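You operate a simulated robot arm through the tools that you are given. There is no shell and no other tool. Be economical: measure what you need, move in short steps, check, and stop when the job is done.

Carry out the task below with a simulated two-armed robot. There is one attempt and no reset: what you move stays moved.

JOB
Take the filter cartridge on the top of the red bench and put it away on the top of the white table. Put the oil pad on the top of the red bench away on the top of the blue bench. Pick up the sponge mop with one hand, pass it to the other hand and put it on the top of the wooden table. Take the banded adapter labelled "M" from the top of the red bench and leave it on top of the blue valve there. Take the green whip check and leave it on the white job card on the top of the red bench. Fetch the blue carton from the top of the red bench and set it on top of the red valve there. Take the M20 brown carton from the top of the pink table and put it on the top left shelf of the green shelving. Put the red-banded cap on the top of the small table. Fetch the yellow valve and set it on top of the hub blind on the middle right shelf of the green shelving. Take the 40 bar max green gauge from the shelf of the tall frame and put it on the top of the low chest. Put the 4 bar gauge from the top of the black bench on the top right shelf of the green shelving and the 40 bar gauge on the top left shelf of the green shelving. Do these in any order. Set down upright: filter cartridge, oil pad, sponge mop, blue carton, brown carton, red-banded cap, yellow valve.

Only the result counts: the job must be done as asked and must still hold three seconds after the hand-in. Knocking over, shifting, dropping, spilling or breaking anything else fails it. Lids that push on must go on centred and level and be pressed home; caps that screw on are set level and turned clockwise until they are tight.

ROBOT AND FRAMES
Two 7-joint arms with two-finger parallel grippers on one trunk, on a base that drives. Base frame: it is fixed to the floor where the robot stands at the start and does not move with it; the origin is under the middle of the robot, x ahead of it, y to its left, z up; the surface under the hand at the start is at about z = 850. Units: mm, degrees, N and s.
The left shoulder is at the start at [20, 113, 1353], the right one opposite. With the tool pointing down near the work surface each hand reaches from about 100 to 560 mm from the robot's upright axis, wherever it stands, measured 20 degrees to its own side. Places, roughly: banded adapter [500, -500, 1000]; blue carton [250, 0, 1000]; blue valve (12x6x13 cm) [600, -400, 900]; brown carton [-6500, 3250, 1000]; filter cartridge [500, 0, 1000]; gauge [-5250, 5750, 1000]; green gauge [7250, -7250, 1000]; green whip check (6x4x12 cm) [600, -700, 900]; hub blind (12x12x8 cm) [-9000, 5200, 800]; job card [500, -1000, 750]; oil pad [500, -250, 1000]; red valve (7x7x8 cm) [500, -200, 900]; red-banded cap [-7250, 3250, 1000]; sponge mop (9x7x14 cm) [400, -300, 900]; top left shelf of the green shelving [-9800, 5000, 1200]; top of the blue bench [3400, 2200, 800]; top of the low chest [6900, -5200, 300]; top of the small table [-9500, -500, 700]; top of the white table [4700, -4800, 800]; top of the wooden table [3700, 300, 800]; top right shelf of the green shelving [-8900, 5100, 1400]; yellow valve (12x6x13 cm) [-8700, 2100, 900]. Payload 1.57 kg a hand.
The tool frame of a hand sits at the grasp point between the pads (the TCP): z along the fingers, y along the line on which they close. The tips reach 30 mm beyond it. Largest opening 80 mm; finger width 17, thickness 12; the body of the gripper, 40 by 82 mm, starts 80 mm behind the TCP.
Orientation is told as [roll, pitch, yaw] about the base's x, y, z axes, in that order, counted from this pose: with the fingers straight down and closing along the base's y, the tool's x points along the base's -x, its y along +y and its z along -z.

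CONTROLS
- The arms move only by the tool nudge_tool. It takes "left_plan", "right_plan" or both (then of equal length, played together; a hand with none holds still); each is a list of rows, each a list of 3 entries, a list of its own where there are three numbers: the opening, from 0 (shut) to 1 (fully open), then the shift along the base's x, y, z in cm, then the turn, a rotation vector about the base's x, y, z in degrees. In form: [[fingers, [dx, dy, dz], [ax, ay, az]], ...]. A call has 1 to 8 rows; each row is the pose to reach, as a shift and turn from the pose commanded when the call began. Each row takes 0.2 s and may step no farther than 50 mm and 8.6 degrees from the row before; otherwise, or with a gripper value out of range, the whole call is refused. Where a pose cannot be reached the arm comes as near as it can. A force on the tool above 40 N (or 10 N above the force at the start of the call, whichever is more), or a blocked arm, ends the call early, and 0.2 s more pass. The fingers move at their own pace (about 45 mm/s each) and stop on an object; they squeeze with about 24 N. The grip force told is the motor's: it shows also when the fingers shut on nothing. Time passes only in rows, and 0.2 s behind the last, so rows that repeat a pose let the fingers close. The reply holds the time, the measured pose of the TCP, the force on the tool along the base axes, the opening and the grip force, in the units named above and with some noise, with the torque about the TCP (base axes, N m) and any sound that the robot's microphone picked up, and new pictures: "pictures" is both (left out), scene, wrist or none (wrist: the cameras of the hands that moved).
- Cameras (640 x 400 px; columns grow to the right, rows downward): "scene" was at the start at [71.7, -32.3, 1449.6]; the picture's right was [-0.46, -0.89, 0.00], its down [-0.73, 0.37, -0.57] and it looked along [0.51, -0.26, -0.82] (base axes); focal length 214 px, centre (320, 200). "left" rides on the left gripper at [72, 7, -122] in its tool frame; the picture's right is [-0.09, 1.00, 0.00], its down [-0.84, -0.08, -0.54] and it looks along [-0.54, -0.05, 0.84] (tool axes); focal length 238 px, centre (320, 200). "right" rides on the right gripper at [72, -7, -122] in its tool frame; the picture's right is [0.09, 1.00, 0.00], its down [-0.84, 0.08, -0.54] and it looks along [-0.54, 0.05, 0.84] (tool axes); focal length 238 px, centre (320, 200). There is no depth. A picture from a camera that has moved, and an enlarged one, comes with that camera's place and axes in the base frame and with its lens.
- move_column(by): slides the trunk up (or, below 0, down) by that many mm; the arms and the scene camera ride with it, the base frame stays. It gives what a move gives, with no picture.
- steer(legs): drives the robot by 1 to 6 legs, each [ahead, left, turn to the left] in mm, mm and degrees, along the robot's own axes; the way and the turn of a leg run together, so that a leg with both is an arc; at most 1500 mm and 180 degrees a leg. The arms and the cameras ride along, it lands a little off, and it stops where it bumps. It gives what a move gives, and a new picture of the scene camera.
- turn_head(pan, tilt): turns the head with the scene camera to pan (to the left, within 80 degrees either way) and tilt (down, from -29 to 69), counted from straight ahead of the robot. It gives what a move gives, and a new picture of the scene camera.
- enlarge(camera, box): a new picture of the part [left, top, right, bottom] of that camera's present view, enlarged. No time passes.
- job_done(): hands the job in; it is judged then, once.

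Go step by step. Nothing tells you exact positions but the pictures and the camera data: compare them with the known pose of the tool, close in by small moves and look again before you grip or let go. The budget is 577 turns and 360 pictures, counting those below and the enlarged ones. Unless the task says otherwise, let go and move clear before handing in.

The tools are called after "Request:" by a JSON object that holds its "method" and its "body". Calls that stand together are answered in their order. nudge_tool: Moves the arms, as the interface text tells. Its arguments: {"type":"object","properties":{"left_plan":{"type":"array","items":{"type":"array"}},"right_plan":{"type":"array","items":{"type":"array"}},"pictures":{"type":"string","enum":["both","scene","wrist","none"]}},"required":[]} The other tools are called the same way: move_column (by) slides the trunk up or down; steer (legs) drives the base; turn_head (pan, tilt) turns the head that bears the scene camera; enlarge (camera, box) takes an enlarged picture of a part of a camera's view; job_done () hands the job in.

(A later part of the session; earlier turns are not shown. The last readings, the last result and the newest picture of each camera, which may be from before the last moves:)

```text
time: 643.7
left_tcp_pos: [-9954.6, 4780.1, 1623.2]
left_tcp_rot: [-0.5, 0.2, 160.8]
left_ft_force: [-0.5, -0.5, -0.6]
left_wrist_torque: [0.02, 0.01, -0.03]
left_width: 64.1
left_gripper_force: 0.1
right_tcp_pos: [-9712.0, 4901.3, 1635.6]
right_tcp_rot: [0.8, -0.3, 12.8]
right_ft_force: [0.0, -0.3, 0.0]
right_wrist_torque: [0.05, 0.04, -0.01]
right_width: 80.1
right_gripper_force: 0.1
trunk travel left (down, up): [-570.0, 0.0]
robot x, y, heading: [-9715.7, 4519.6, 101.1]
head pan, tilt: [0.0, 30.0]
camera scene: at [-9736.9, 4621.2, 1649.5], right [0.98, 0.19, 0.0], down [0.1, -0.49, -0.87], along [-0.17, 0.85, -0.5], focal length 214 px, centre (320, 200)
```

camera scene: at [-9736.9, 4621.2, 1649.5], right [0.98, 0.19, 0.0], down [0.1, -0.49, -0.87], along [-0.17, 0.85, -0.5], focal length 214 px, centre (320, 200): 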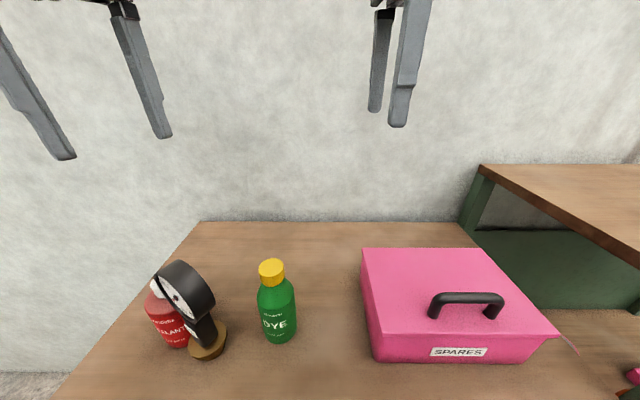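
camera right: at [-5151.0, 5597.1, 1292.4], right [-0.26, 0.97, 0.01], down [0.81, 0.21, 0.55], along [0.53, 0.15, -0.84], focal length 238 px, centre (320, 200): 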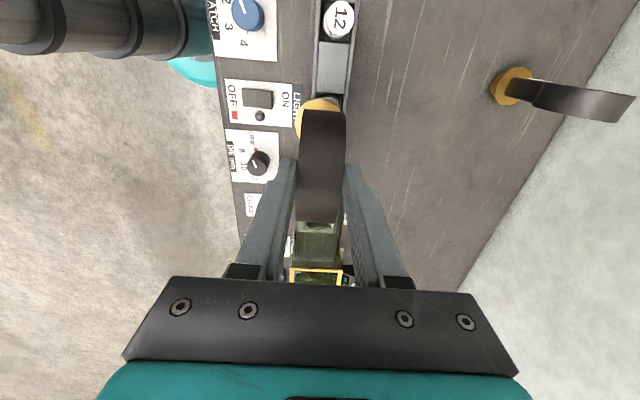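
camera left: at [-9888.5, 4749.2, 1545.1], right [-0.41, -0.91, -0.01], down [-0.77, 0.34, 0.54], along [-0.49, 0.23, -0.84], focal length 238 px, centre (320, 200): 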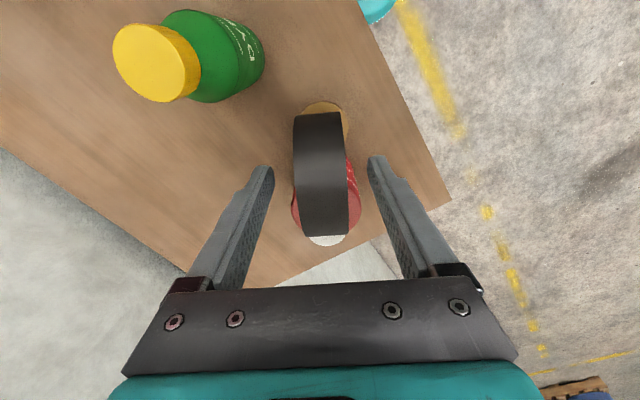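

The 40 bar gauge stands. I back off, lower arms and trunk, and restore the wrist yaws.

Request:
{"method": "steer", "body": {"legs": [[-450, 0, 0]]}}

Request:
{"method": "nudge_tool", "body": {"left_plan": [[1, [0, 0, -4], [0, 0, -8]], [1, [0, 0, -8], [0, 0, -16]], [1, [0, 0, -12], [0, 0, -24]], [1, [0, 0, -16], [0, 0, -32]], [1, [0, 0, -20], [0, 0, -40]], [1, [0, 0, -23], [0, 0, -48]], [1, [0, 0, -25], [0, 0, -55]], [1, [0, 0, -27], [0, 0, -60]]], "right_plan": [[1, [0, 0, -4], [0, 0, 8.5]], [1, [0, 0, -8], [0, 0, 17]], [1, [0, 0, -12], [0, 0, 25.5]], [1, [0, 0, -16], [0, 0, 34]], [1, [0, 0, -20], [0, 0, 42.5]], [1, [0, 0, -23], [0, 0, 51]], [1, [0, 0, -25], [0, 0, 59.5]], [1, [0, 0, -27], [0, 0, 68]]], "pictures": "none"}}

Request:
{"method": "nudge_tool", "body": {"right_plan": [[1, [0, 0, 0], [0, 0, 8.5]], [1, [0, 0, 0], [0, 0, 17]], [1, [0, 0, 0], [0, 0, 20]]], "pictures": "none"}}

Request:
{"method": "move_column", "body": {"by": -164}}

Request:
{"method": "steer", "body": {"legs": [[-150, 0, -101], [1300, 0, 0]]}}

Request:
{"method": "turn_head", "body": {"pan": -15, "tilt": 20}}

```text
time: 646.4
left_tcp_pos: [-9869.5, 4347.5, 1621.6]
left_tcp_rot: [-0.5, 0.1, 161.0]
left_ft_force: [0.0, -0.1, 0.3]
left_wrist_torque: [0.0, 0.0, -0.02]
left_width: 63.8
left_gripper_force: 0.1
right_tcp_pos: [-9627.6, 4468.7, 1634.6]
right_tcp_rot: [0.8, -0.3, 12.8]
right_ft_force: [0.3, 0.4, 0.8]
right_wrist_torque: [0.02, 0.0, -0.02]
right_width: 80.1
right_gripper_force: 0.1
trunk travel left (down, up): [-570.0, 0.0]
robot x, y, heading: [-9630.9, 4088.4, 101.1]
head pan, tilt: [0.0, 30.0]
camera scene: at [-9652.5, 4188.0, 1649.3], right [0.98, 0.19, 0.0], down [0.1, -0.49, -0.87], along [-0.17, 0.85, -0.5], focal length 214 px, centre (320, 200)
```

scene: 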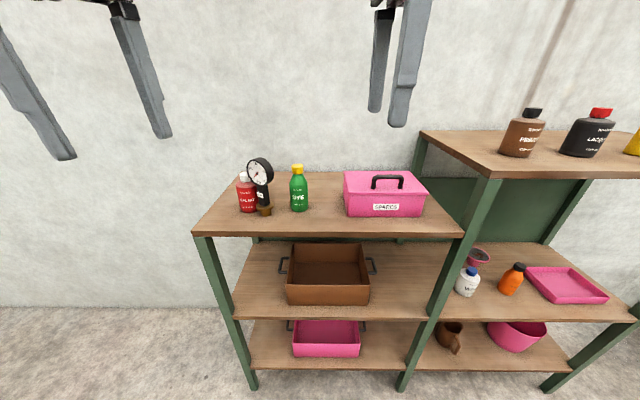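

```text
time: 648.2
left_tcp_pos: [-9870.7, 4347.2, 1350.1]
left_tcp_rot: [-0.6, 0.2, 100.9]
left_ft_force: [-0.8, 0.0, 0.3]
left_wrist_torque: [-0.01, 0.02, 0.01]
left_width: 80.1
left_gripper_force: 0.1
right_tcp_pos: [-9624.8, 4468.7, 1365.5]
right_tcp_rot: [0.7, -0.3, 80.9]
right_ft_force: [0.4, -0.4, -0.2]
right_wrist_torque: [-0.01, -0.03, 0.02]
right_width: 79.8
right_gripper_force: 0.1
trunk travel left (down, up): [-570.0, 0.0]
robot x, y, heading: [-9633.7, 4089.2, 101.3]
head pan, tilt: [0.0, 30.0]
```

```text
time: 649.0
left_tcp_pos: [-9870.9, 4348.1, 1351.3]
left_tcp_rot: [-0.5, 0.2, 101.0]
left_ft_force: [0.4, 0.3, 0.4]
left_wrist_torque: [-0.01, -0.03, 0.02]
left_width: 79.9
left_gripper_force: 0.1
right_tcp_pos: [-9628.8, 4469.3, 1364.3]
right_tcp_rot: [0.7, -0.4, 101.0]
right_ft_force: [-0.4, 0.3, 0.4]
right_wrist_torque: [0.04, -0.04, 0.01]
right_width: 80.1
right_gripper_force: 0.1
trunk travel left (down, up): [-570.0, 0.0]
robot x, y, heading: [-9630.4, 4086.1, 101.0]
head pan, tilt: [0.0, 30.0]
```

```text
time: 650.9
left_tcp_pos: [-9871.5, 4346.7, 1185.8]
left_tcp_rot: [-0.5, 0.2, 101.0]
left_ft_force: [0.1, -0.4, 0.5]
left_wrist_torque: [0.01, -0.06, -0.01]
left_width: 80.2
left_gripper_force: 0.1
right_tcp_pos: [-9628.6, 4469.8, 1201.9]
right_tcp_rot: [0.7, -0.3, 100.9]
right_ft_force: [0.5, 0.1, -1.0]
right_wrist_torque: [0.0, 0.01, -0.03]
right_width: 79.7
right_gripper_force: 0.0
trunk travel left (down, up): [-406.0, 164.0]
robot x, y, heading: [-9633.0, 4086.1, 101.4]
head pan, tilt: [0.0, 30.0]
```

```text
time: 661.5
left_tcp_pos: [-8153.8, 4179.1, 1187.4]
left_tcp_rot: [-0.5, 0.2, 0.4]
left_ft_force: [0.5, -0.8, -0.7]
left_wrist_torque: [0.02, -0.01, 0.03]
left_width: 79.8
left_gripper_force: 0.2
right_tcp_pos: [-8078.3, 3916.6, 1200.8]
right_tcp_rot: [0.7, -0.3, 0.2]
right_ft_force: [0.3, 0.5, -1.1]
right_wrist_torque: [-0.01, 0.01, -0.02]
right_width: 80.1
right_gripper_force: 0.1
trunk travel left (down, up): [-406.0, 164.0]
robot x, y, heading: [-8452.3, 3987.1, 0.7]
head pan, tilt: [0.0, 30.0]
camera scene: at [-8353.7, 3991.2, 1485.4], right [0.01, -1.0, 0.0], down [-0.5, -0.01, -0.87], along [0.87, 0.01, -0.5], focal length 214 px, centre (320, 200)
```

scene: 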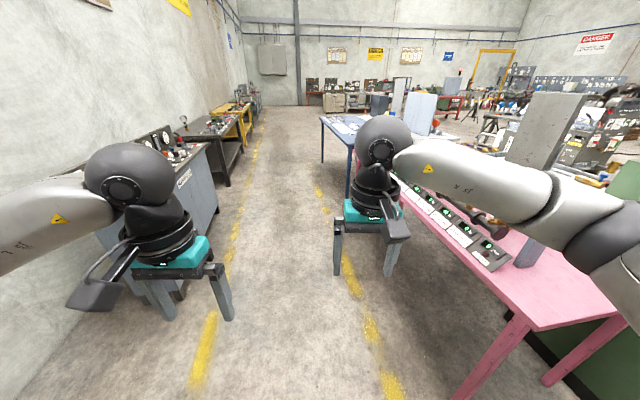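

```text
time: 662.3
left_tcp_pos: [-8154.8, 4178.2, 1186.2]
left_tcp_rot: [-0.5, 0.2, 0.4]
left_ft_force: [0.4, 0.5, -0.3]
left_wrist_torque: [-0.02, -0.01, 0.04]
left_width: 80.2
left_gripper_force: 0.1
right_tcp_pos: [-8079.0, 3917.0, 1201.2]
right_tcp_rot: [0.7, -0.3, 0.2]
right_ft_force: [0.2, -0.4, -0.4]
right_wrist_torque: [0.02, -0.03, 0.04]
right_width: 80.0
right_gripper_force: 0.0
trunk travel left (down, up): [-406.0, 164.0]
robot x, y, heading: [-8450.0, 3995.5, 0.7]
head pan, tilt: [-15.0, 20.0]
camera scene: at [-8354.2, 3967.2, 1501.4], right [-0.25, -0.97, 0.0], down [-0.33, 0.09, -0.94], along [0.91, -0.23, -0.34], focal length 214 px, centre (320, 200)
```

scene: 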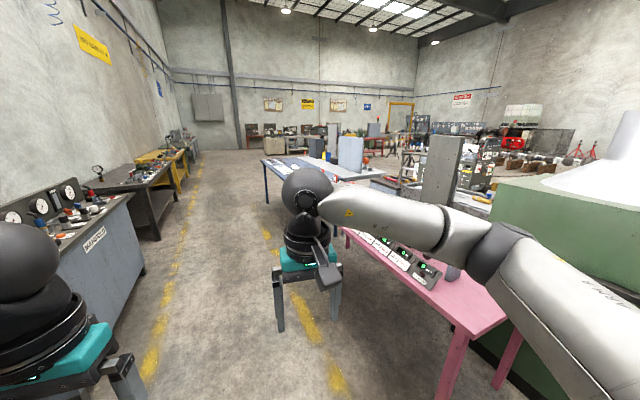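

Request:
{"method": "steer", "body": {"legs": [[0, 0, -90], [0, 1150, 0]]}}

Request:
{"method": "turn_head", "body": {"pan": 10, "tilt": 35}}

```text
time: 671.8
left_tcp_pos: [-7139.6, 3717.3, 1186.1]
left_tcp_rot: [-0.5, 0.1, -88.4]
left_ft_force: [0.3, 0.9, -0.6]
left_wrist_torque: [0.03, -0.01, 0.0]
left_width: 80.2
left_gripper_force: 0.1
right_tcp_pos: [-7400.7, 3635.2, 1200.8]
right_tcp_rot: [0.7, -0.2, -88.5]
right_ft_force: [-0.7, -1.0, -0.2]
right_wrist_torque: [0.0, 0.04, 0.01]
right_width: 80.0
right_gripper_force: 0.1
trunk travel left (down, up): [-406.0, 164.0]
robot x, y, heading: [-7338.4, 4007.3, -88.1]
head pan, tilt: [-15.0, 20.0]
camera scene: at [-7358.9, 3910.8, 1501.4], right [-0.97, 0.23, 0.0], down [0.08, 0.33, -0.94], along [-0.21, -0.92, -0.34], focal length 214 px, centre (320, 200)
```

scene: 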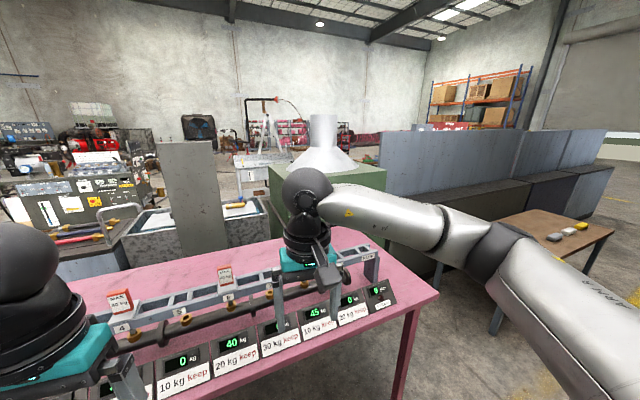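

```text
time: 672.7
left_tcp_pos: [-7139.7, 3717.5, 1186.5]
left_tcp_rot: [-0.5, 0.2, -88.4]
left_ft_force: [0.2, -0.4, -0.2]
left_wrist_torque: [-0.02, 0.01, 0.0]
left_width: 79.6
left_gripper_force: 0.1
right_tcp_pos: [-7400.6, 3635.1, 1201.6]
right_tcp_rot: [0.7, -0.4, -88.6]
right_ft_force: [-0.8, 0.5, 0.2]
right_wrist_torque: [0.02, 0.02, 0.0]
right_width: 80.0
right_gripper_force: 0.1
trunk travel left (down, up): [-406.0, 164.0]
robot x, y, heading: [-7335.2, 4016.4, -88.2]
head pan, tilt: [10.0, 35.0]
camera scene: at [-7320.0, 3915.3, 1477.6], right [-0.98, -0.2, 0.0], down [-0.12, 0.56, -0.82], along [0.17, -0.8, -0.57], focal length 214 px, centre (320, 200)
```

scene: 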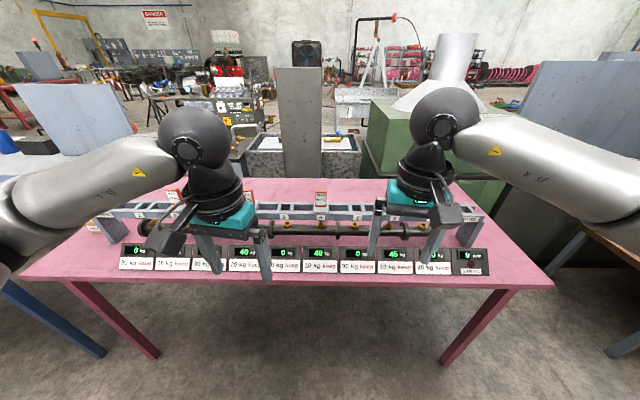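

Request:
{"method": "enlarge", "body": {"camera": "scene", "box": [80, 170, 320, 290]}}

Request:
{"method": "enlarge", "body": {"camera": "scene", "box": [280, 170, 520, 290]}}

```text
2.67 times, centred on (200, 230) of scene
camera zoom: at [-7320.0, 3915.3, 1477.6], right [-0.98, -0.2, 0.0], down [-0.12, 0.56, -0.82], along [0.17, -0.8, -0.57], focal length 572 px, centre (640, 120)
```

zoom: 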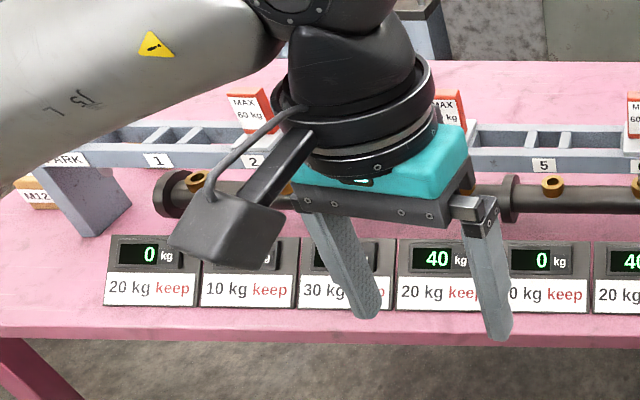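

```text
2.67 times, centred on (400, 230) of scene
camera zoom: at [-7320.0, 3915.3, 1477.6], right [-0.98, -0.2, 0.0], down [-0.12, 0.56, -0.82], along [0.17, -0.8, -0.57], focal length 572 px, centre (107, 120)
```

zoom: 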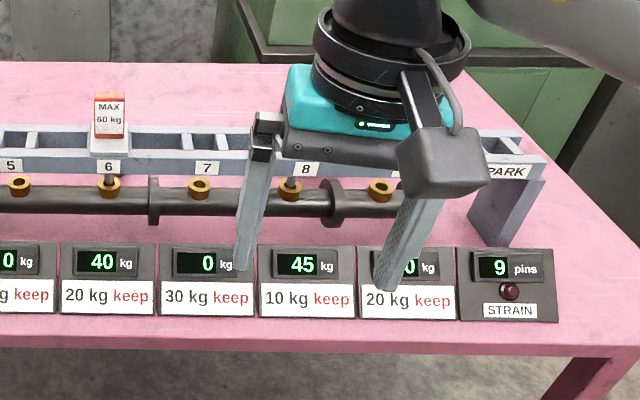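

Request:
{"method": "steer", "body": {"legs": [[0, 450, 0]]}}

Request:
{"method": "enlarge", "body": {"camera": "scene", "box": [180, 150, 420, 290]}}

Request:
{"method": "enlarge", "body": {"camera": "scene", "box": [400, 150, 640, 290]}}

```text
time: 675.5
left_tcp_pos: [-6684.5, 3731.0, 1186.7]
left_tcp_rot: [-0.6, 0.2, -88.4]
left_ft_force: [-0.1, -0.6, -0.2]
left_wrist_torque: [-0.01, 0.01, 0.0]
left_width: 80.1
left_gripper_force: 0.1
right_tcp_pos: [-6945.0, 3650.0, 1201.0]
right_tcp_rot: [0.7, -0.3, -88.7]
right_ft_force: [-0.4, -0.4, 0.2]
right_wrist_torque: [0.0, 0.05, 0.0]
right_width: 80.1
right_gripper_force: 0.1
trunk travel left (down, up): [-406.0, 164.0]
robot x, y, heading: [-6878.5, 4021.1, -88.6]
head pan, tilt: [10.0, 35.0]
camera scene: at [-6863.8, 3929.3, 1477.6], right [-0.98, -0.2, 0.0], down [-0.12, 0.56, -0.82], along [0.17, -0.8, -0.57], focal length 214 px, centre (320, 200)
```

scene: 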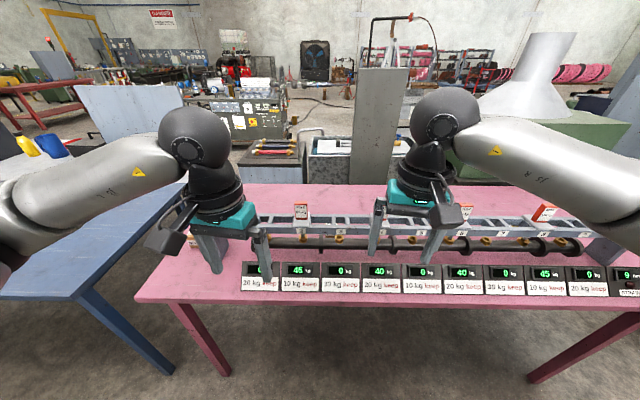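

```text
2.67 times, centred on (300, 220) of scene
camera zoom: at [-6863.8, 3929.3, 1477.6], right [-0.98, -0.2, 0.0], down [-0.12, 0.56, -0.82], along [0.17, -0.8, -0.57], focal length 572 px, centre (373, 147)
```

zoom: 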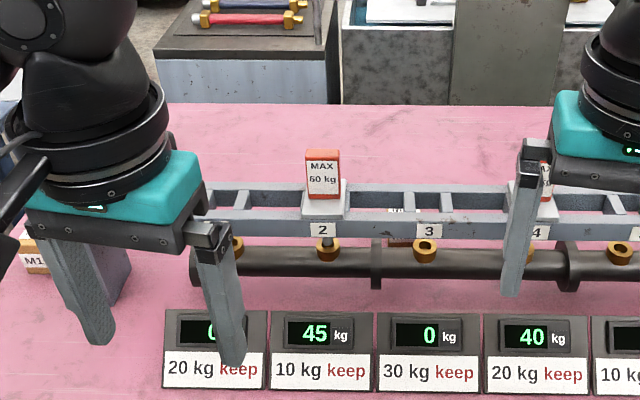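

```text
2.67 times, centred on (520, 220) of scene
camera zoom: at [-6863.8, 3929.3, 1477.6], right [-0.98, -0.2, 0.0], down [-0.12, 0.56, -0.82], along [0.17, -0.8, -0.57], focal length 572 px, centre (-213, 147)
```

zoom: 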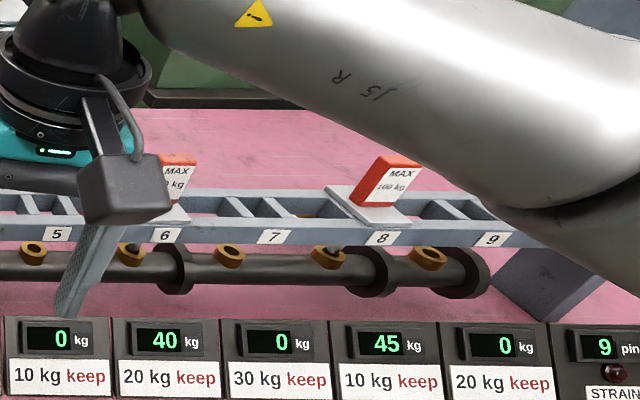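

Request:
{"method": "enlarge", "body": {"camera": "left", "box": [0, 0, 640, 400]}}

Request:
{"method": "enlarge", "body": {"camera": "right", "box": [0, 0, 640, 400]}}

```text
1.00 times, centred on (320, 200) of left (not enlarged: the box is as wide or as high as the picture)
camera zoom: at [-6678.2, 3803.2, 1310.0], right [1.0, -0.07, -0.01], down [-0.05, -0.84, 0.54], along [-0.04, -0.54, -0.84], focal length 238 px, centre (320, 200)
```

zoom: 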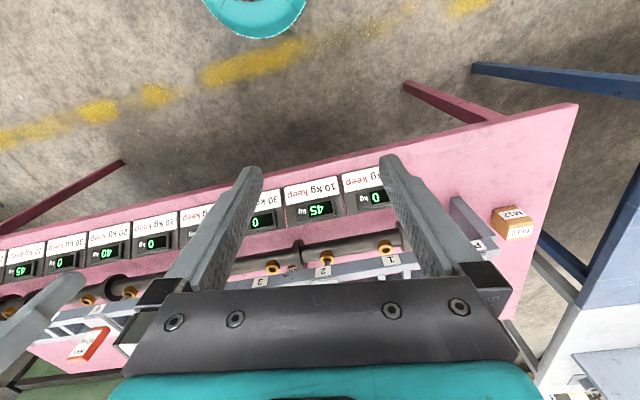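

```text
1.00 times, centred on (320, 200) of right (not enlarged: the box is as wide or as high as the picture)
camera zoom: at [-6954.7, 3722.1, 1323.4], right [0.99, 0.12, 0.01], down [0.09, -0.83, 0.55], along [0.07, -0.54, -0.84], focal length 238 px, centre (320, 200)
```

zoom: 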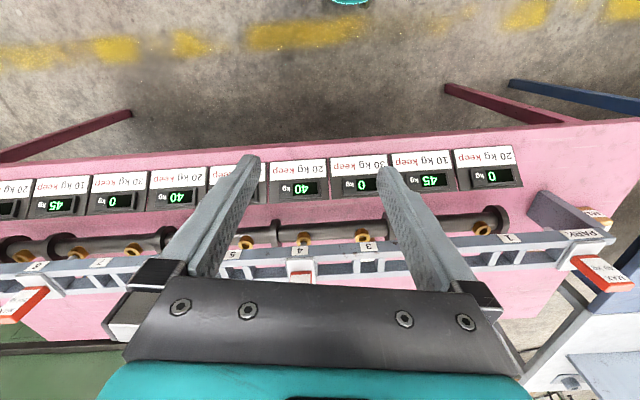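

Request:
{"method": "steer", "body": {"legs": [[210, 0, 0]]}}

Request:
{"method": "turn_head", "body": {"pan": 0, "tilt": 45}}

Request:
{"method": "enlarge", "body": {"camera": "right", "box": [0, 0, 640, 400]}}

```text
time: 677.1
left_tcp_pos: [-6679.7, 3517.0, 1186.6]
left_tcp_rot: [-0.5, 0.2, -88.8]
left_ft_force: [-0.4, -0.7, 0.5]
left_wrist_torque: [-0.01, 0.02, 0.02]
left_width: 80.2
left_gripper_force: 0.1
right_tcp_pos: [-6941.5, 3438.2, 1200.1]
right_tcp_rot: [0.8, -0.3, -89.0]
right_ft_force: [-0.6, -0.4, -0.2]
right_wrist_torque: [0.02, 0.02, 0.03]
right_width: 80.2
right_gripper_force: 0.0
trunk travel left (down, up): [-406.0, 164.0]
robot x, y, heading: [-6871.6, 3814.7, -88.7]
head pan, tilt: [10.0, 35.0]
camera scene: at [-6859.0, 3716.5, 1477.5], right [-0.98, -0.2, 0.0], down [-0.11, 0.56, -0.82], along [0.16, -0.8, -0.57], focal length 214 px, centre (320, 200)
```

scene: 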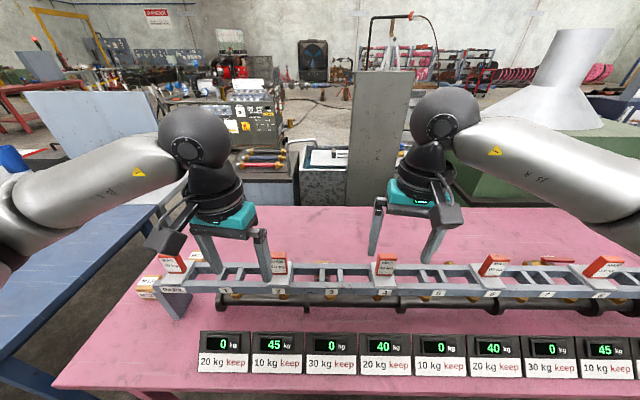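

```text
time: 677.8
left_tcp_pos: [-6680.2, 3518.2, 1186.8]
left_tcp_rot: [-0.5, 0.2, -88.8]
left_ft_force: [0.0, -0.4, -0.6]
left_wrist_torque: [-0.02, 0.0, -0.03]
left_width: 80.4
left_gripper_force: 0.0
right_tcp_pos: [-6942.2, 3438.0, 1201.4]
right_tcp_rot: [0.7, -0.3, -88.8]
right_ft_force: [0.2, 0.2, 0.4]
right_wrist_torque: [-0.01, 0.0, -0.01]
right_width: 80.0
right_gripper_force: 0.0
trunk travel left (down, up): [-406.0, 164.0]
robot x, y, heading: [-6873.4, 3812.1, -88.4]
head pan, tilt: [0.0, 45.0]
camera scene: at [-6874.3, 3722.7, 1462.8], right [-1.0, -0.03, 0.0], down [-0.02, 0.71, -0.71], along [0.02, -0.71, -0.71], focal length 214 px, centre (320, 200)
```

scene: 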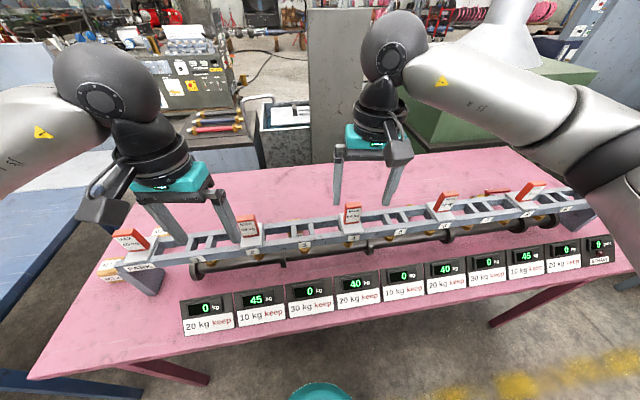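

```text
1.00 times, centred on (320, 200) of right (not enlarged: the box is as wide or as high as the picture)
camera zoom: at [-6950.6, 3510.9, 1323.5], right [0.99, 0.11, 0.01], down [0.09, -0.83, 0.55], along [0.07, -0.54, -0.84], focal length 238 px, centre (320, 200)
```

zoom: 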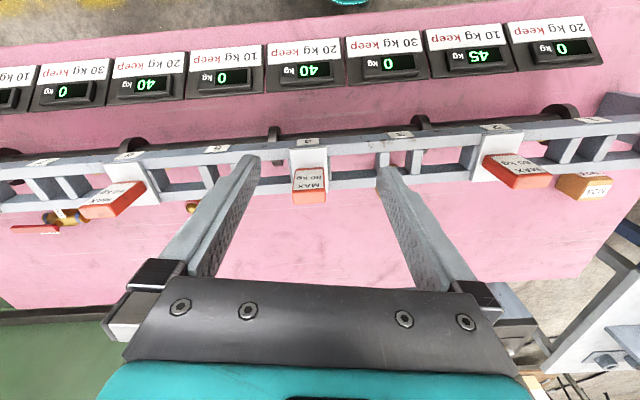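

Request:
{"method": "enlarge", "body": {"camera": "right", "box": [520, 130, 640, 230]}}

Request:
{"method": "enlarge", "body": {"camera": "right", "box": [0, 160, 160, 260]}}

```text
4.00 times, centred on (580, 180) of right
camera zoom: at [-6950.6, 3510.9, 1323.5], right [0.99, 0.11, 0.01], down [0.09, -0.83, 0.55], along [0.07, -0.54, -0.84], focal length 953 px, centre (-720, 280)
```

zoom: 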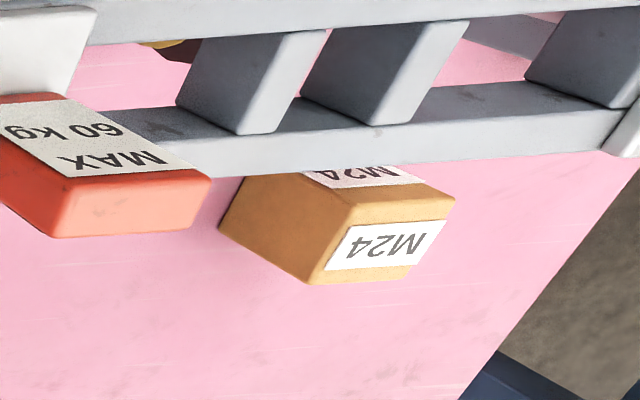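

```text
4.00 times, centred on (80, 210) of right
camera zoom: at [-6950.6, 3510.9, 1323.5], right [0.99, 0.11, 0.01], down [0.09, -0.83, 0.55], along [0.07, -0.54, -0.84], focal length 953 px, centre (1280, 160)
```

zoom: 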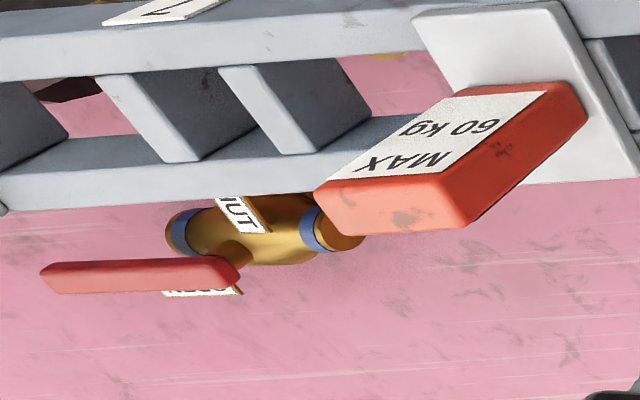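

Request:
{"method": "steer", "body": {"legs": [[0, -420, 0]]}}

Request:
{"method": "enlarge", "body": {"camera": "right", "box": [0, 0, 640, 400]}}

Request:
{"method": "enlarge", "body": {"camera": "left", "box": [0, 0, 640, 400]}}

```text
time: 680.4
left_tcp_pos: [-7093.0, 3506.5, 1185.9]
left_tcp_rot: [-0.4, 0.2, -87.7]
left_ft_force: [-0.4, -0.8, 0.2]
left_wrist_torque: [0.0, -0.03, 0.01]
left_width: 80.0
left_gripper_force: 0.1
right_tcp_pos: [-7352.6, 3423.2, 1201.2]
right_tcp_rot: [0.8, -0.3, -87.8]
right_ft_force: [-1.2, 0.6, -0.7]
right_wrist_torque: [-0.01, -0.03, -0.02]
right_width: 79.8
right_gripper_force: 0.1
trunk travel left (down, up): [-406.0, 164.0]
robot x, y, heading: [-7293.2, 3799.2, -87.4]
head pan, tilt: [0.0, 45.0]
camera scene: at [-7291.5, 3707.9, 1462.8], right [-1.0, -0.04, 0.0], down [-0.03, 0.71, -0.71], along [0.03, -0.71, -0.71], focal length 214 px, centre (320, 200)
```

scene: 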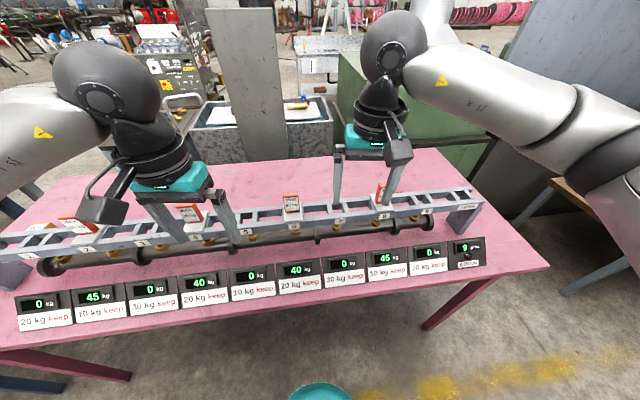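

```text
1.00 times, centred on (320, 200) of right (not enlarged: the box is as wide or as high as the picture)
camera zoom: at [-7363.5, 3494.6, 1323.4], right [0.99, 0.13, 0.01], down [0.1, -0.83, 0.55], along [0.08, -0.54, -0.84], focal length 238 px, centre (320, 200)
```

zoom: 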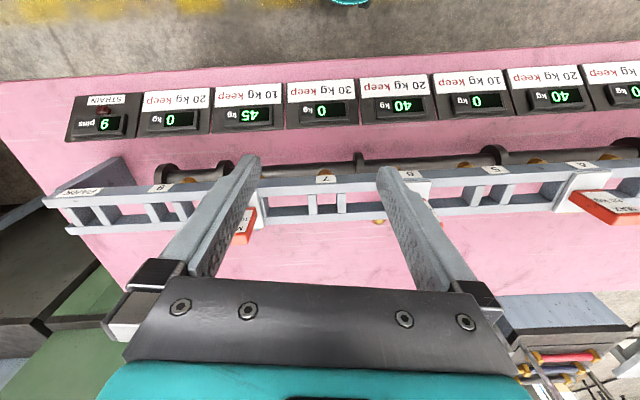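

```text
1.00 times, centred on (320, 200) of left (not enlarged: the box is as wide or as high as the picture)
camera zoom: at [-7088.3, 3579.8, 1310.1], right [1.0, -0.05, -0.01], down [-0.04, -0.84, 0.54], along [-0.03, -0.54, -0.84], focal length 238 px, centre (320, 200)
```

zoom: 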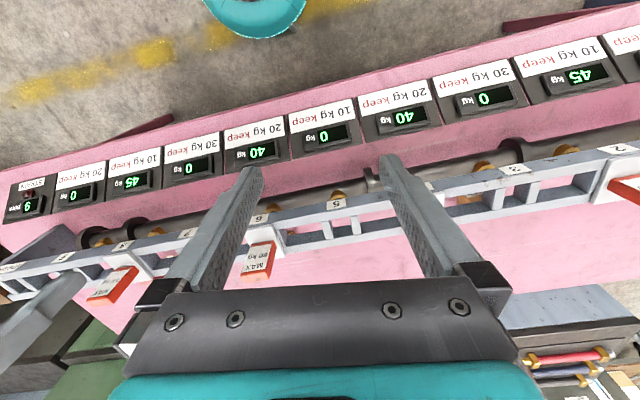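

Request:
{"method": "enlarge", "body": {"camera": "right", "box": [330, 170, 470, 260]}}

Request:
{"method": "nudge_tool", "body": {"left_plan": [[1, [2, 3, 3], [0, 0, 0]], [1, [4, 6, 6], [0, 0, 0]], [1, [6, 8, 9], [0, 0, 0]], [1, [8, 10, 11], [0, 0, 0]], [1, [10, 10, 11], [0, 0, 0]]], "right_plan": [[1, [-2, 3, 3], [0, 0, 0]], [1, [-4, 6, 6], [0, 0, 0]], [1, [-6, 8, 9], [0, 0, 0]], [1, [-8, 10, 11], [0, 0, 0]], [1, [-10, 10, 11], [0, 0, 0]]], "pictures": "both"}}

```text
4.44 times, centred on (400, 215) of right
camera zoom: at [-7363.5, 3494.6, 1323.4], right [0.99, 0.13, 0.01], down [0.1, -0.83, 0.55], along [0.08, -0.54, -0.84], focal length 1059 px, centre (-36, 133)
```

zoom: 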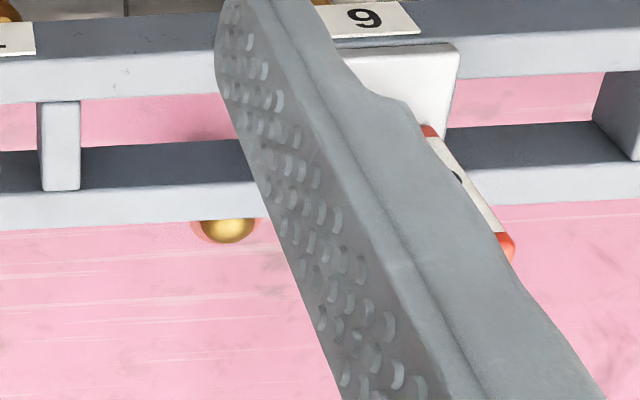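

```text
time: 681.6
left_tcp_pos: [-6999.6, 3607.8, 1296.7]
left_tcp_rot: [-0.3, 0.2, -87.7]
left_ft_force: [-0.1, 0.1, -0.7]
left_wrist_torque: [0.0, 0.0, 0.0]
left_width: 79.7
left_gripper_force: 0.1
left hand out of reach, approached as far as the arm can: row 5
right_tcp_pos: [-7452.8, 3521.5, 1311.7]
right_tcp_rot: [0.7, -0.3, -87.7]
right_ft_force: [-0.2, -0.4, -0.2]
right_wrist_torque: [-0.01, 0.01, 0.01]
right_width: 80.1
right_gripper_force: 0.1
trunk travel left (down, up): [-406.0, 164.0]
robot x, y, heading: [-7292.0, 3798.0, -87.4]
head pan, tilt: [0.0, 45.0]
camera scene: at [-7291.5, 3707.7, 1462.7], right [-1.0, -0.04, 0.0], down [-0.03, 0.71, -0.71], along [0.03, -0.71, -0.71], focal length 214 px, centre (320, 200)
camera right: at [-7463.9, 3593.3, 1433.4], right [0.99, 0.13, 0.01], down [0.1, -0.83, 0.55], along [0.08, -0.54, -0.84], focal length 238 px, centre (320, 200)
camera left: at [-6995.1, 3679.7, 1420.4], right [1.0, -0.05, -0.01], down [-0.04, -0.84, 0.54], along [-0.03, -0.54, -0.84], focal length 238 px, centre (320, 200)
```

scene: 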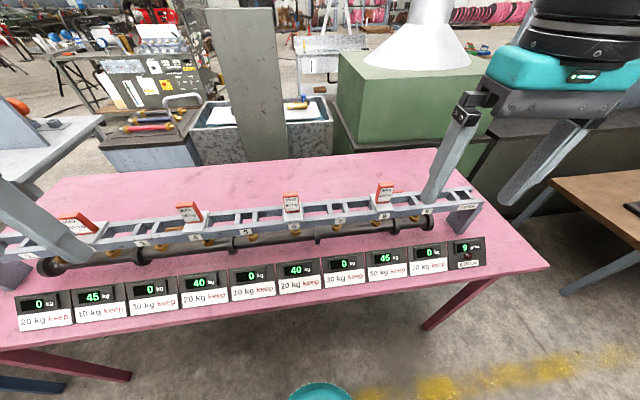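
right: 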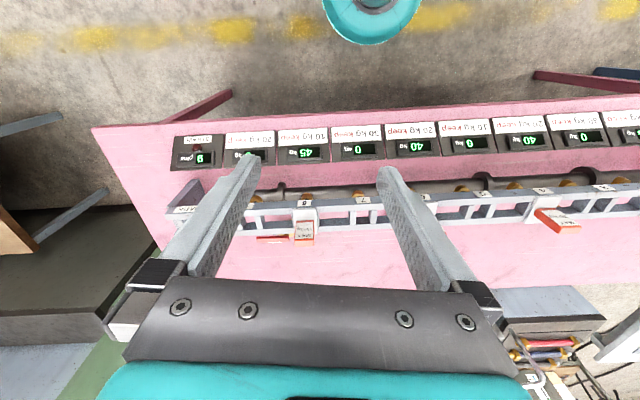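
left: 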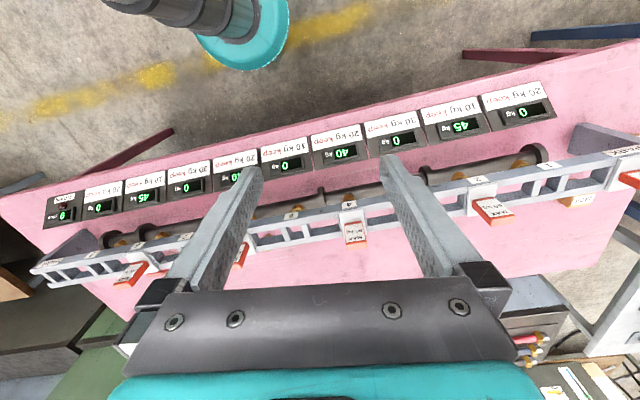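

Request:
{"method": "steer", "body": {"legs": [[0, 880, 0]]}}

Request:
{"method": "enlarge", "body": {"camera": "scene", "box": [160, 140, 480, 320]}}

```text
time: 686.3
left_tcp_pos: [-6122.4, 3628.9, 1296.7]
left_tcp_rot: [-0.2, 0.2, -89.0]
left_ft_force: [0.0, 0.0, 0.3]
left_wrist_torque: [0.02, 0.01, -0.01]
left_width: 80.3
left_gripper_force: 0.1
right_tcp_pos: [-6577.8, 3554.3, 1311.1]
right_tcp_rot: [0.7, -0.1, -89.2]
right_ft_force: [0.8, -0.9, -0.7]
right_wrist_torque: [0.0, 0.03, 0.04]
right_width: 80.1
right_gripper_force: 0.0
trunk travel left (down, up): [-406.0, 164.0]
robot x, y, heading: [-6410.7, 3827.2, -89.0]
head pan, tilt: [0.0, 45.0]
camera scene: at [-6412.0, 3736.1, 1462.8], right [-1.0, -0.02, 0.0], down [-0.01, 0.71, -0.71], along [0.01, -0.71, -0.71], focal length 214 px, centre (320, 200)
```

scene: 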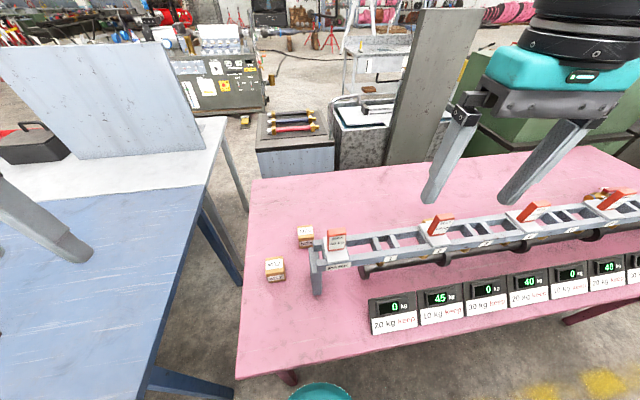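

```text
2.00 times, centred on (320, 230) of scene
camera zoom: at [-6412.0, 3736.1, 1462.8], right [-1.0, -0.02, 0.0], down [-0.01, 0.71, -0.71], along [0.01, -0.71, -0.71], focal length 429 px, centre (320, 140)
```

zoom: 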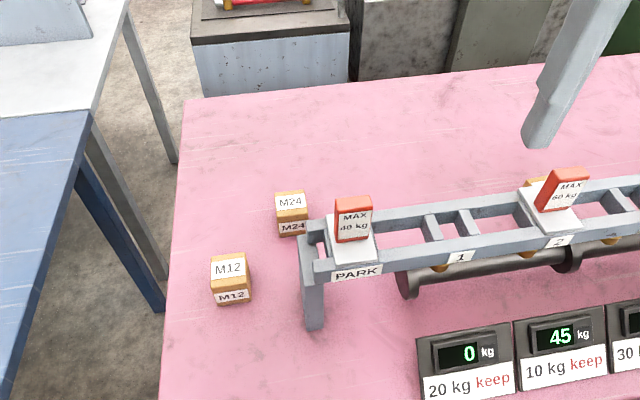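

The M20 carton must be the one behind the rail at station 2. I move there and look from above with the right hand.

Request:
{"method": "steer", "body": {"legs": [[0, -330, 0], [120, 0, 0]]}}

Request:
{"method": "nudge_tool", "body": {"right_plan": [[1, [1, -4, -2], [0, 0, 0]], [1, [2, -8, -4], [0, 0, 0]], [1, [3, -12, -6], [0, 0, 0]], [1, [4, -16, -8], [0, 0, 0]], [1, [4, -16, -11], [0, 0, 0]], [1, [4, -16, -11], [0, 0, 0]]], "pictures": "both"}}

```text
time: 689.3
left_tcp_pos: [-6454.1, 3501.4, 1295.7]
left_tcp_rot: [-0.3, 0.2, -88.9]
left_ft_force: [-0.4, -0.2, -0.3]
left_wrist_torque: [0.01, -0.01, -0.01]
left_width: 80.1
left_gripper_force: 0.1
right_tcp_pos: [-6907.6, 3427.5, 1311.0]
right_tcp_rot: [0.7, -0.3, -89.1]
right_ft_force: [-0.3, -1.2, -0.4]
right_wrist_torque: [0.02, -0.01, -0.04]
right_width: 80.1
right_gripper_force: 0.0
trunk travel left (down, up): [-406.0, 164.0]
robot x, y, heading: [-6748.0, 3699.6, -88.5]
head pan, tilt: [0.0, 45.0]
camera scene: at [-6743.0, 3609.1, 1462.7], right [-1.0, -0.02, 0.0], down [-0.02, 0.71, -0.71], along [0.02, -0.71, -0.71], focal length 214 px, centre (320, 200)
```

scene: 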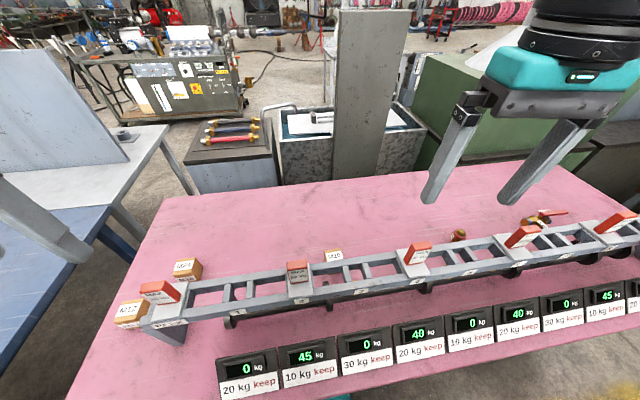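

```text
time: 690.7
left_tcp_pos: [-6452.6, 3502.6, 1296.1]
left_tcp_rot: [-0.2, 0.1, -88.9]
left_ft_force: [0.7, 0.2, -0.7]
left_wrist_torque: [-0.01, -0.01, -0.04]
left_width: 80.1
left_gripper_force: 0.0
right_tcp_pos: [-6866.6, 3267.4, 1201.3]
right_tcp_rot: [0.7, -0.4, -89.1]
right_ft_force: [0.8, 0.0, -0.2]
right_wrist_torque: [0.05, 0.03, 0.0]
right_width: 80.1
right_gripper_force: 0.1
trunk travel left (down, up): [-406.0, 164.0]
robot x, y, heading: [-6741.8, 3699.4, -88.6]
head pan, tilt: [0.0, 45.0]
camera scene: at [-6742.5, 3610.1, 1462.8], right [-1.0, -0.02, 0.0], down [-0.02, 0.71, -0.71], along [0.01, -0.71, -0.71], focal length 214 px, centre (320, 200)
camera right: at [-6875.9, 3339.5, 1322.9], right [0.99, 0.11, 0.01], down [0.08, -0.83, 0.55], along [0.07, -0.54, -0.84], focal length 238 px, centre (320, 200)
```

scene: 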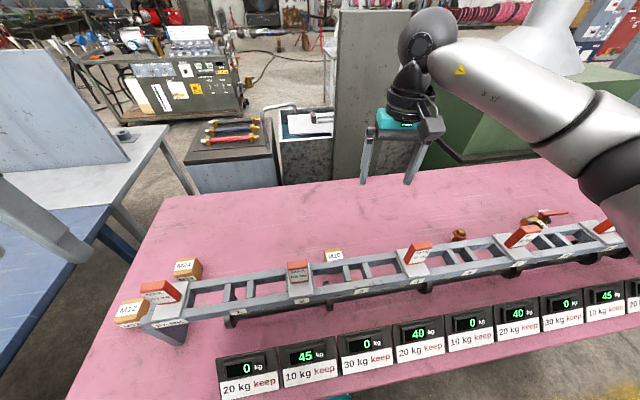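
right: 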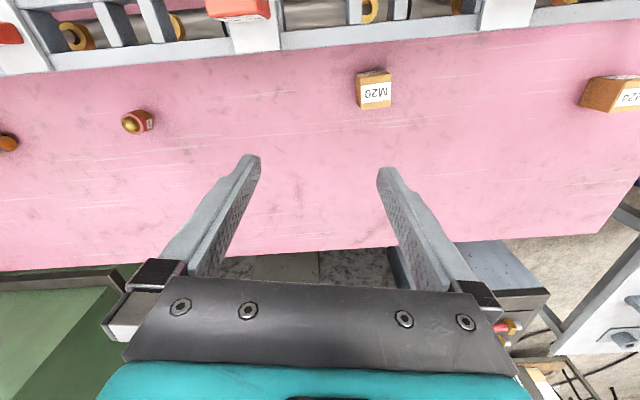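

Now I see M20 carton at about [−6761, 3275] and the red-banded cap further right, both behind the rail with space. I go above the carton.

Request:
{"method": "nudge_tool", "body": {"right_plan": [[1, [4, 0.2, 0], [0, 0, 2]], [1, [8, 0.4, -2], [0, 0, 5]], [1, [10.6, 0.6, -6], [0, 0, 5]], [1, [10.6, 0.6, -10.5], [0, 0, 5]], [1, [10.6, 0.6, -14], [0, 0, 5]], [1, [10.6, 0.6, -14], [0, 0, 5]]], "pictures": "both"}}

```text
time: 692.1
left_tcp_pos: [-6454.4, 3502.7, 1296.3]
left_tcp_rot: [-0.3, 0.2, -88.9]
left_ft_force: [0.7, -0.5, 0.1]
left_wrist_torque: [-0.04, -0.04, 0.04]
left_width: 80.1
left_gripper_force: 0.1
right_tcp_pos: [-6762.0, 3277.8, 1062.0]
right_tcp_rot: [0.8, -0.3, -84.2]
right_ft_force: [-0.5, 0.5, -0.1]
right_wrist_torque: [-0.03, 0.03, -0.01]
right_width: 79.9
right_gripper_force: 0.1
trunk travel left (down, up): [-406.0, 164.0]
robot x, y, heading: [-6742.5, 3699.9, -89.2]
head pan, tilt: [0.0, 45.0]
camera scene: at [-6743.1, 3610.5, 1462.8], right [-1.0, -0.02, 0.0], down [-0.01, 0.71, -0.71], along [0.02, -0.71, -0.71], focal length 214 px, centre (320, 200)
camera right: at [-6777.9, 3348.6, 1184.0], right [0.98, 0.19, 0.01], down [0.16, -0.82, 0.55], along [0.12, -0.54, -0.84], focal length 238 px, centre (320, 200)
```

scene: 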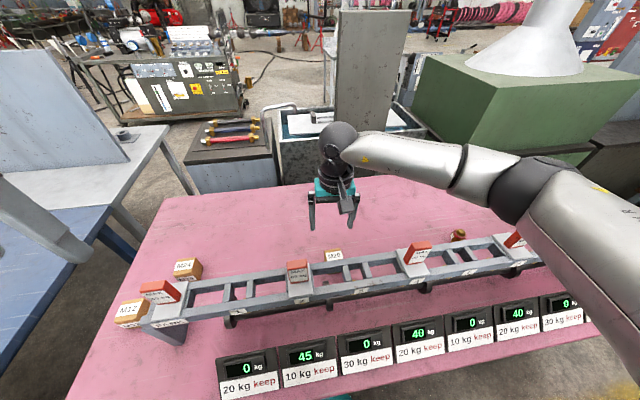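
right: 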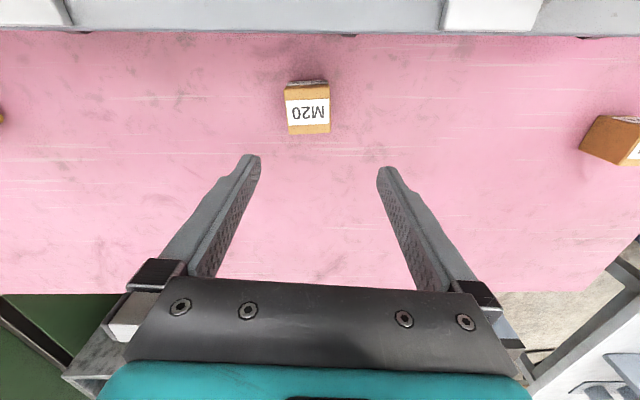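

Request:
{"method": "nudge_tool", "body": {"right_plan": [[1, [-1.3, 1.2, -2], [0, 0, 0]], [1, [-1.3, 1.2, -5], [0, 0, 0]], [1, [-1.3, 1.2, -7], [0, 0, 0]], [1, [-1.3, 1.2, -7], [0, 0, 0]]], "pictures": "wrist"}}

```text
time: 693.1
left_tcp_pos: [-6454.1, 3503.1, 1294.9]
left_tcp_rot: [-0.3, 0.2, -88.9]
left_ft_force: [-0.3, -0.5, 0.0]
left_wrist_torque: [-0.01, 0.03, 0.02]
left_width: 79.9
left_gripper_force: 0.1
right_tcp_pos: [-6775.2, 3288.2, 992.7]
right_tcp_rot: [0.7, -0.4, -84.1]
right_ft_force: [-0.5, 0.4, -0.7]
right_wrist_torque: [-0.02, -0.01, 0.02]
right_width: 80.0
right_gripper_force: 0.0
trunk travel left (down, up): [-406.0, 164.0]
robot x, y, heading: [-6742.2, 3700.8, -88.7]
head pan, tilt: [0.0, 45.0]
camera right: at [-6791.1, 3358.4, 1114.9], right [0.98, 0.19, 0.01], down [0.16, -0.82, 0.55], along [0.12, -0.54, -0.84], focal length 238 px, centre (320, 200)
```

right: 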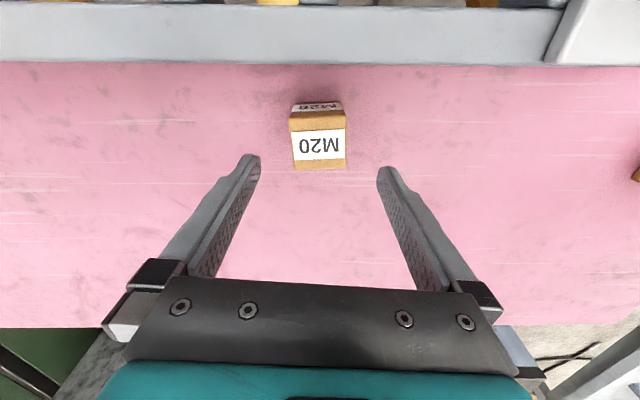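

Request:
{"method": "nudge_tool", "body": {"right_plan": [[1, [0, 0.6, -3], [0, 0, 0]], [1, [0, 0.6, -6], [0, 0, 0]], [1, [0, 0.6, -7.1], [0, 0, 0]], [1, [0, 0.6, -7.1], [0, 0, 0]], [0, [0, 0.6, -7.1], [0, 0, 0]], [0, [0, 0.6, -7.1], [0, 0, 0]], [0, [0, 0.6, -7.1], [0, 0, 0]], [0, [0, 0.6, -7.1], [0, 0, 0]]], "pictures": "wrist"}}

```text
time: 694.9
left_tcp_pos: [-6454.4, 3503.6, 1296.6]
left_tcp_rot: [-0.3, 0.2, -88.9]
left_ft_force: [-0.6, -0.5, 0.4]
left_wrist_torque: [-0.01, -0.02, -0.03]
left_width: 79.9
left_gripper_force: 0.0
right_tcp_pos: [-6775.2, 3292.1, 920.3]
right_tcp_rot: [0.6, -0.3, -84.1]
right_ft_force: [-0.7, -0.3, -0.9]
right_wrist_torque: [0.01, 0.12, 0.01]
right_width: 51.5
right_gripper_force: 24.6
trunk travel left (down, up): [-406.0, 164.0]
robot x, y, heading: [-6745.1, 3698.9, -89.0]
head pan, tilt: [0.0, 45.0]
camera right: at [-6790.8, 3362.6, 1042.4], right [0.98, 0.19, 0.01], down [0.16, -0.82, 0.55], along [0.12, -0.54, -0.84], focal length 238 px, centre (320, 200)
```

right: 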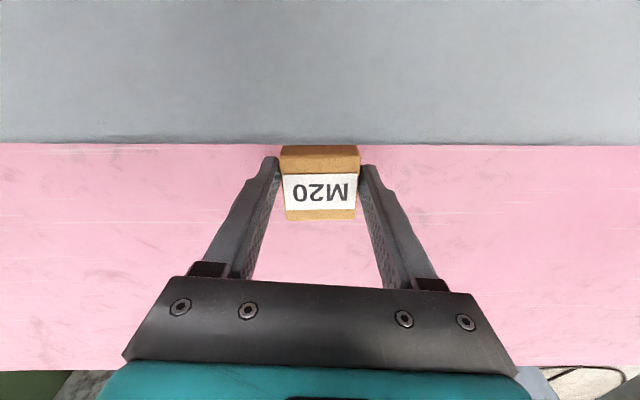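

Carton gripped. I lift it well clear of the rail and tags.

Request:
{"method": "nudge_tool", "body": {"right_plan": [[0, [0, 0, 2], [0, 0, 0]], [0, [0, 0, 6], [0, 0, 0]], [0, [0, 0, 10.5], [0, 0, 0]], [0, [0, 0, 15], [0, 0, 0]], [0, [0, 0, 19.5], [0, 0, 0]], [0, [0, 0, 24], [0, 0, 0]], [0, [0, 4, 26], [0, 0, 0]]], "pictures": "wrist"}}

Request:
{"method": "steer", "body": {"legs": [[0, -520, 0]]}}

```text
time: 696.5
left_tcp_pos: [-6455.3, 3504.3, 1297.0]
left_tcp_rot: [-0.3, 0.1, -88.9]
left_ft_force: [-1.0, 0.3, 0.5]
left_wrist_torque: [-0.02, 0.01, 0.01]
left_width: 80.0
left_gripper_force: 0.0
right_tcp_pos: [-6771.8, 3332.3, 1178.1]
right_tcp_rot: [0.7, -0.4, -84.2]
right_ft_force: [0.4, 0.4, -2.7]
right_wrist_torque: [0.0, 0.0, 0.0]
right_width: 50.5
right_gripper_force: 24.4
trunk travel left (down, up): [-406.0, 164.0]
robot x, y, heading: [-6741.4, 3702.4, -88.6]
head pan, tilt: [0.0, 45.0]
camera right: at [-6787.7, 3402.6, 1300.1], right [0.98, 0.19, 0.01], down [0.16, -0.82, 0.55], along [0.12, -0.54, -0.84], focal length 238 px, centre (320, 200)
```

right: 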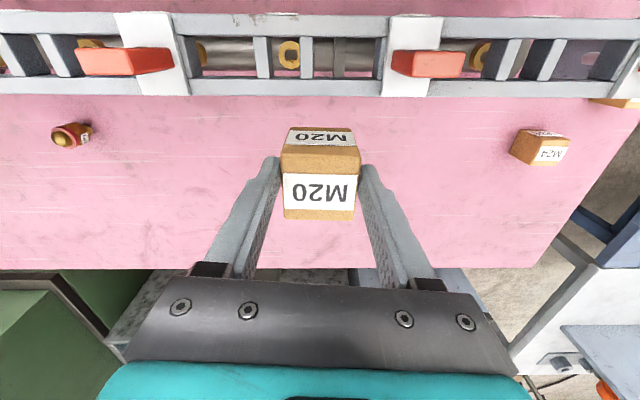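

```text
time: 699.5
left_tcp_pos: [-6974.7, 3492.3, 1295.1]
left_tcp_rot: [-0.3, 0.2, -88.1]
left_ft_force: [-0.6, -0.2, 0.6]
left_wrist_torque: [-0.01, -0.02, 0.01]
left_width: 79.8
left_gripper_force: 0.1
right_tcp_pos: [-7288.4, 3316.0, 1176.5]
right_tcp_rot: [0.6, -0.3, -83.2]
right_ft_force: [0.7, -0.6, -2.7]
right_wrist_torque: [0.03, -0.02, -0.02]
right_width: 50.6
right_gripper_force: 24.2
trunk travel left (down, up): [-406.0, 164.0]
robot x, y, heading: [-7264.4, 3686.3, -87.8]
head pan, tilt: [0.0, 45.0]
camera scene: at [-7263.6, 3595.2, 1462.7], right [-1.0, -0.04, 0.0], down [-0.03, 0.71, -0.71], along [0.03, -0.71, -0.71], focal length 214 px, centre (320, 200)
```

scene: 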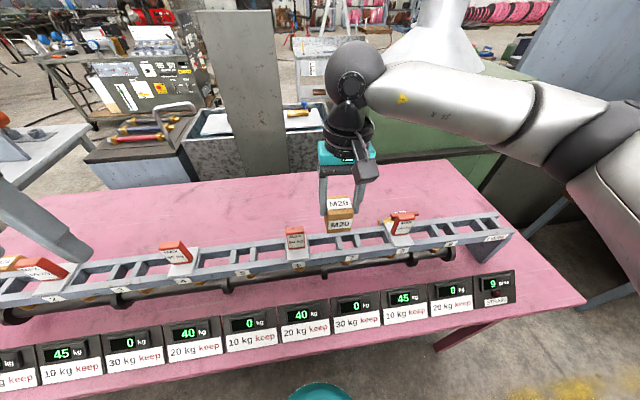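

Request:
{"method": "nudge_tool", "body": {"left_plan": [[1, [-2.2, -3.6, 0], [0, 0, 0]], [1, [-4.5, -7.2, 0], [0, 0, 0]], [1, [-6.8, -10.9, 0], [0, 0, 0]], [1, [-9, -14.5, -1], [0, 0, 0]], [1, [-11.2, -18.1, -3], [0, 0, 0]], [1, [-13.5, -21.8, -6], [0, 0, 0]], [1, [-15.8, -25.4, -8], [0, 0, 0]], [1, [-18, -29, -10], [0, 0, 0]]], "right_plan": [[0, [-2, 2, 1], [0, 0, 0]], [0, [-4, 4, 2], [0, 0, 0]], [0, [-6, 6, 3], [0, 0, 0]], [0, [-8, 8, 4], [0, 0, 0]], [0, [-10, 10, 5], [0, 0, 0]], [0, [-12, 10, 5], [0, 0, 0]], [0, [-13, 10, 5], [0, 0, 0]], [0, [-13, 10, 5], [0, 0, 0]]], "pictures": "both"}}

```text
refused: row 6 steps farther than a row can; nothing moved
```

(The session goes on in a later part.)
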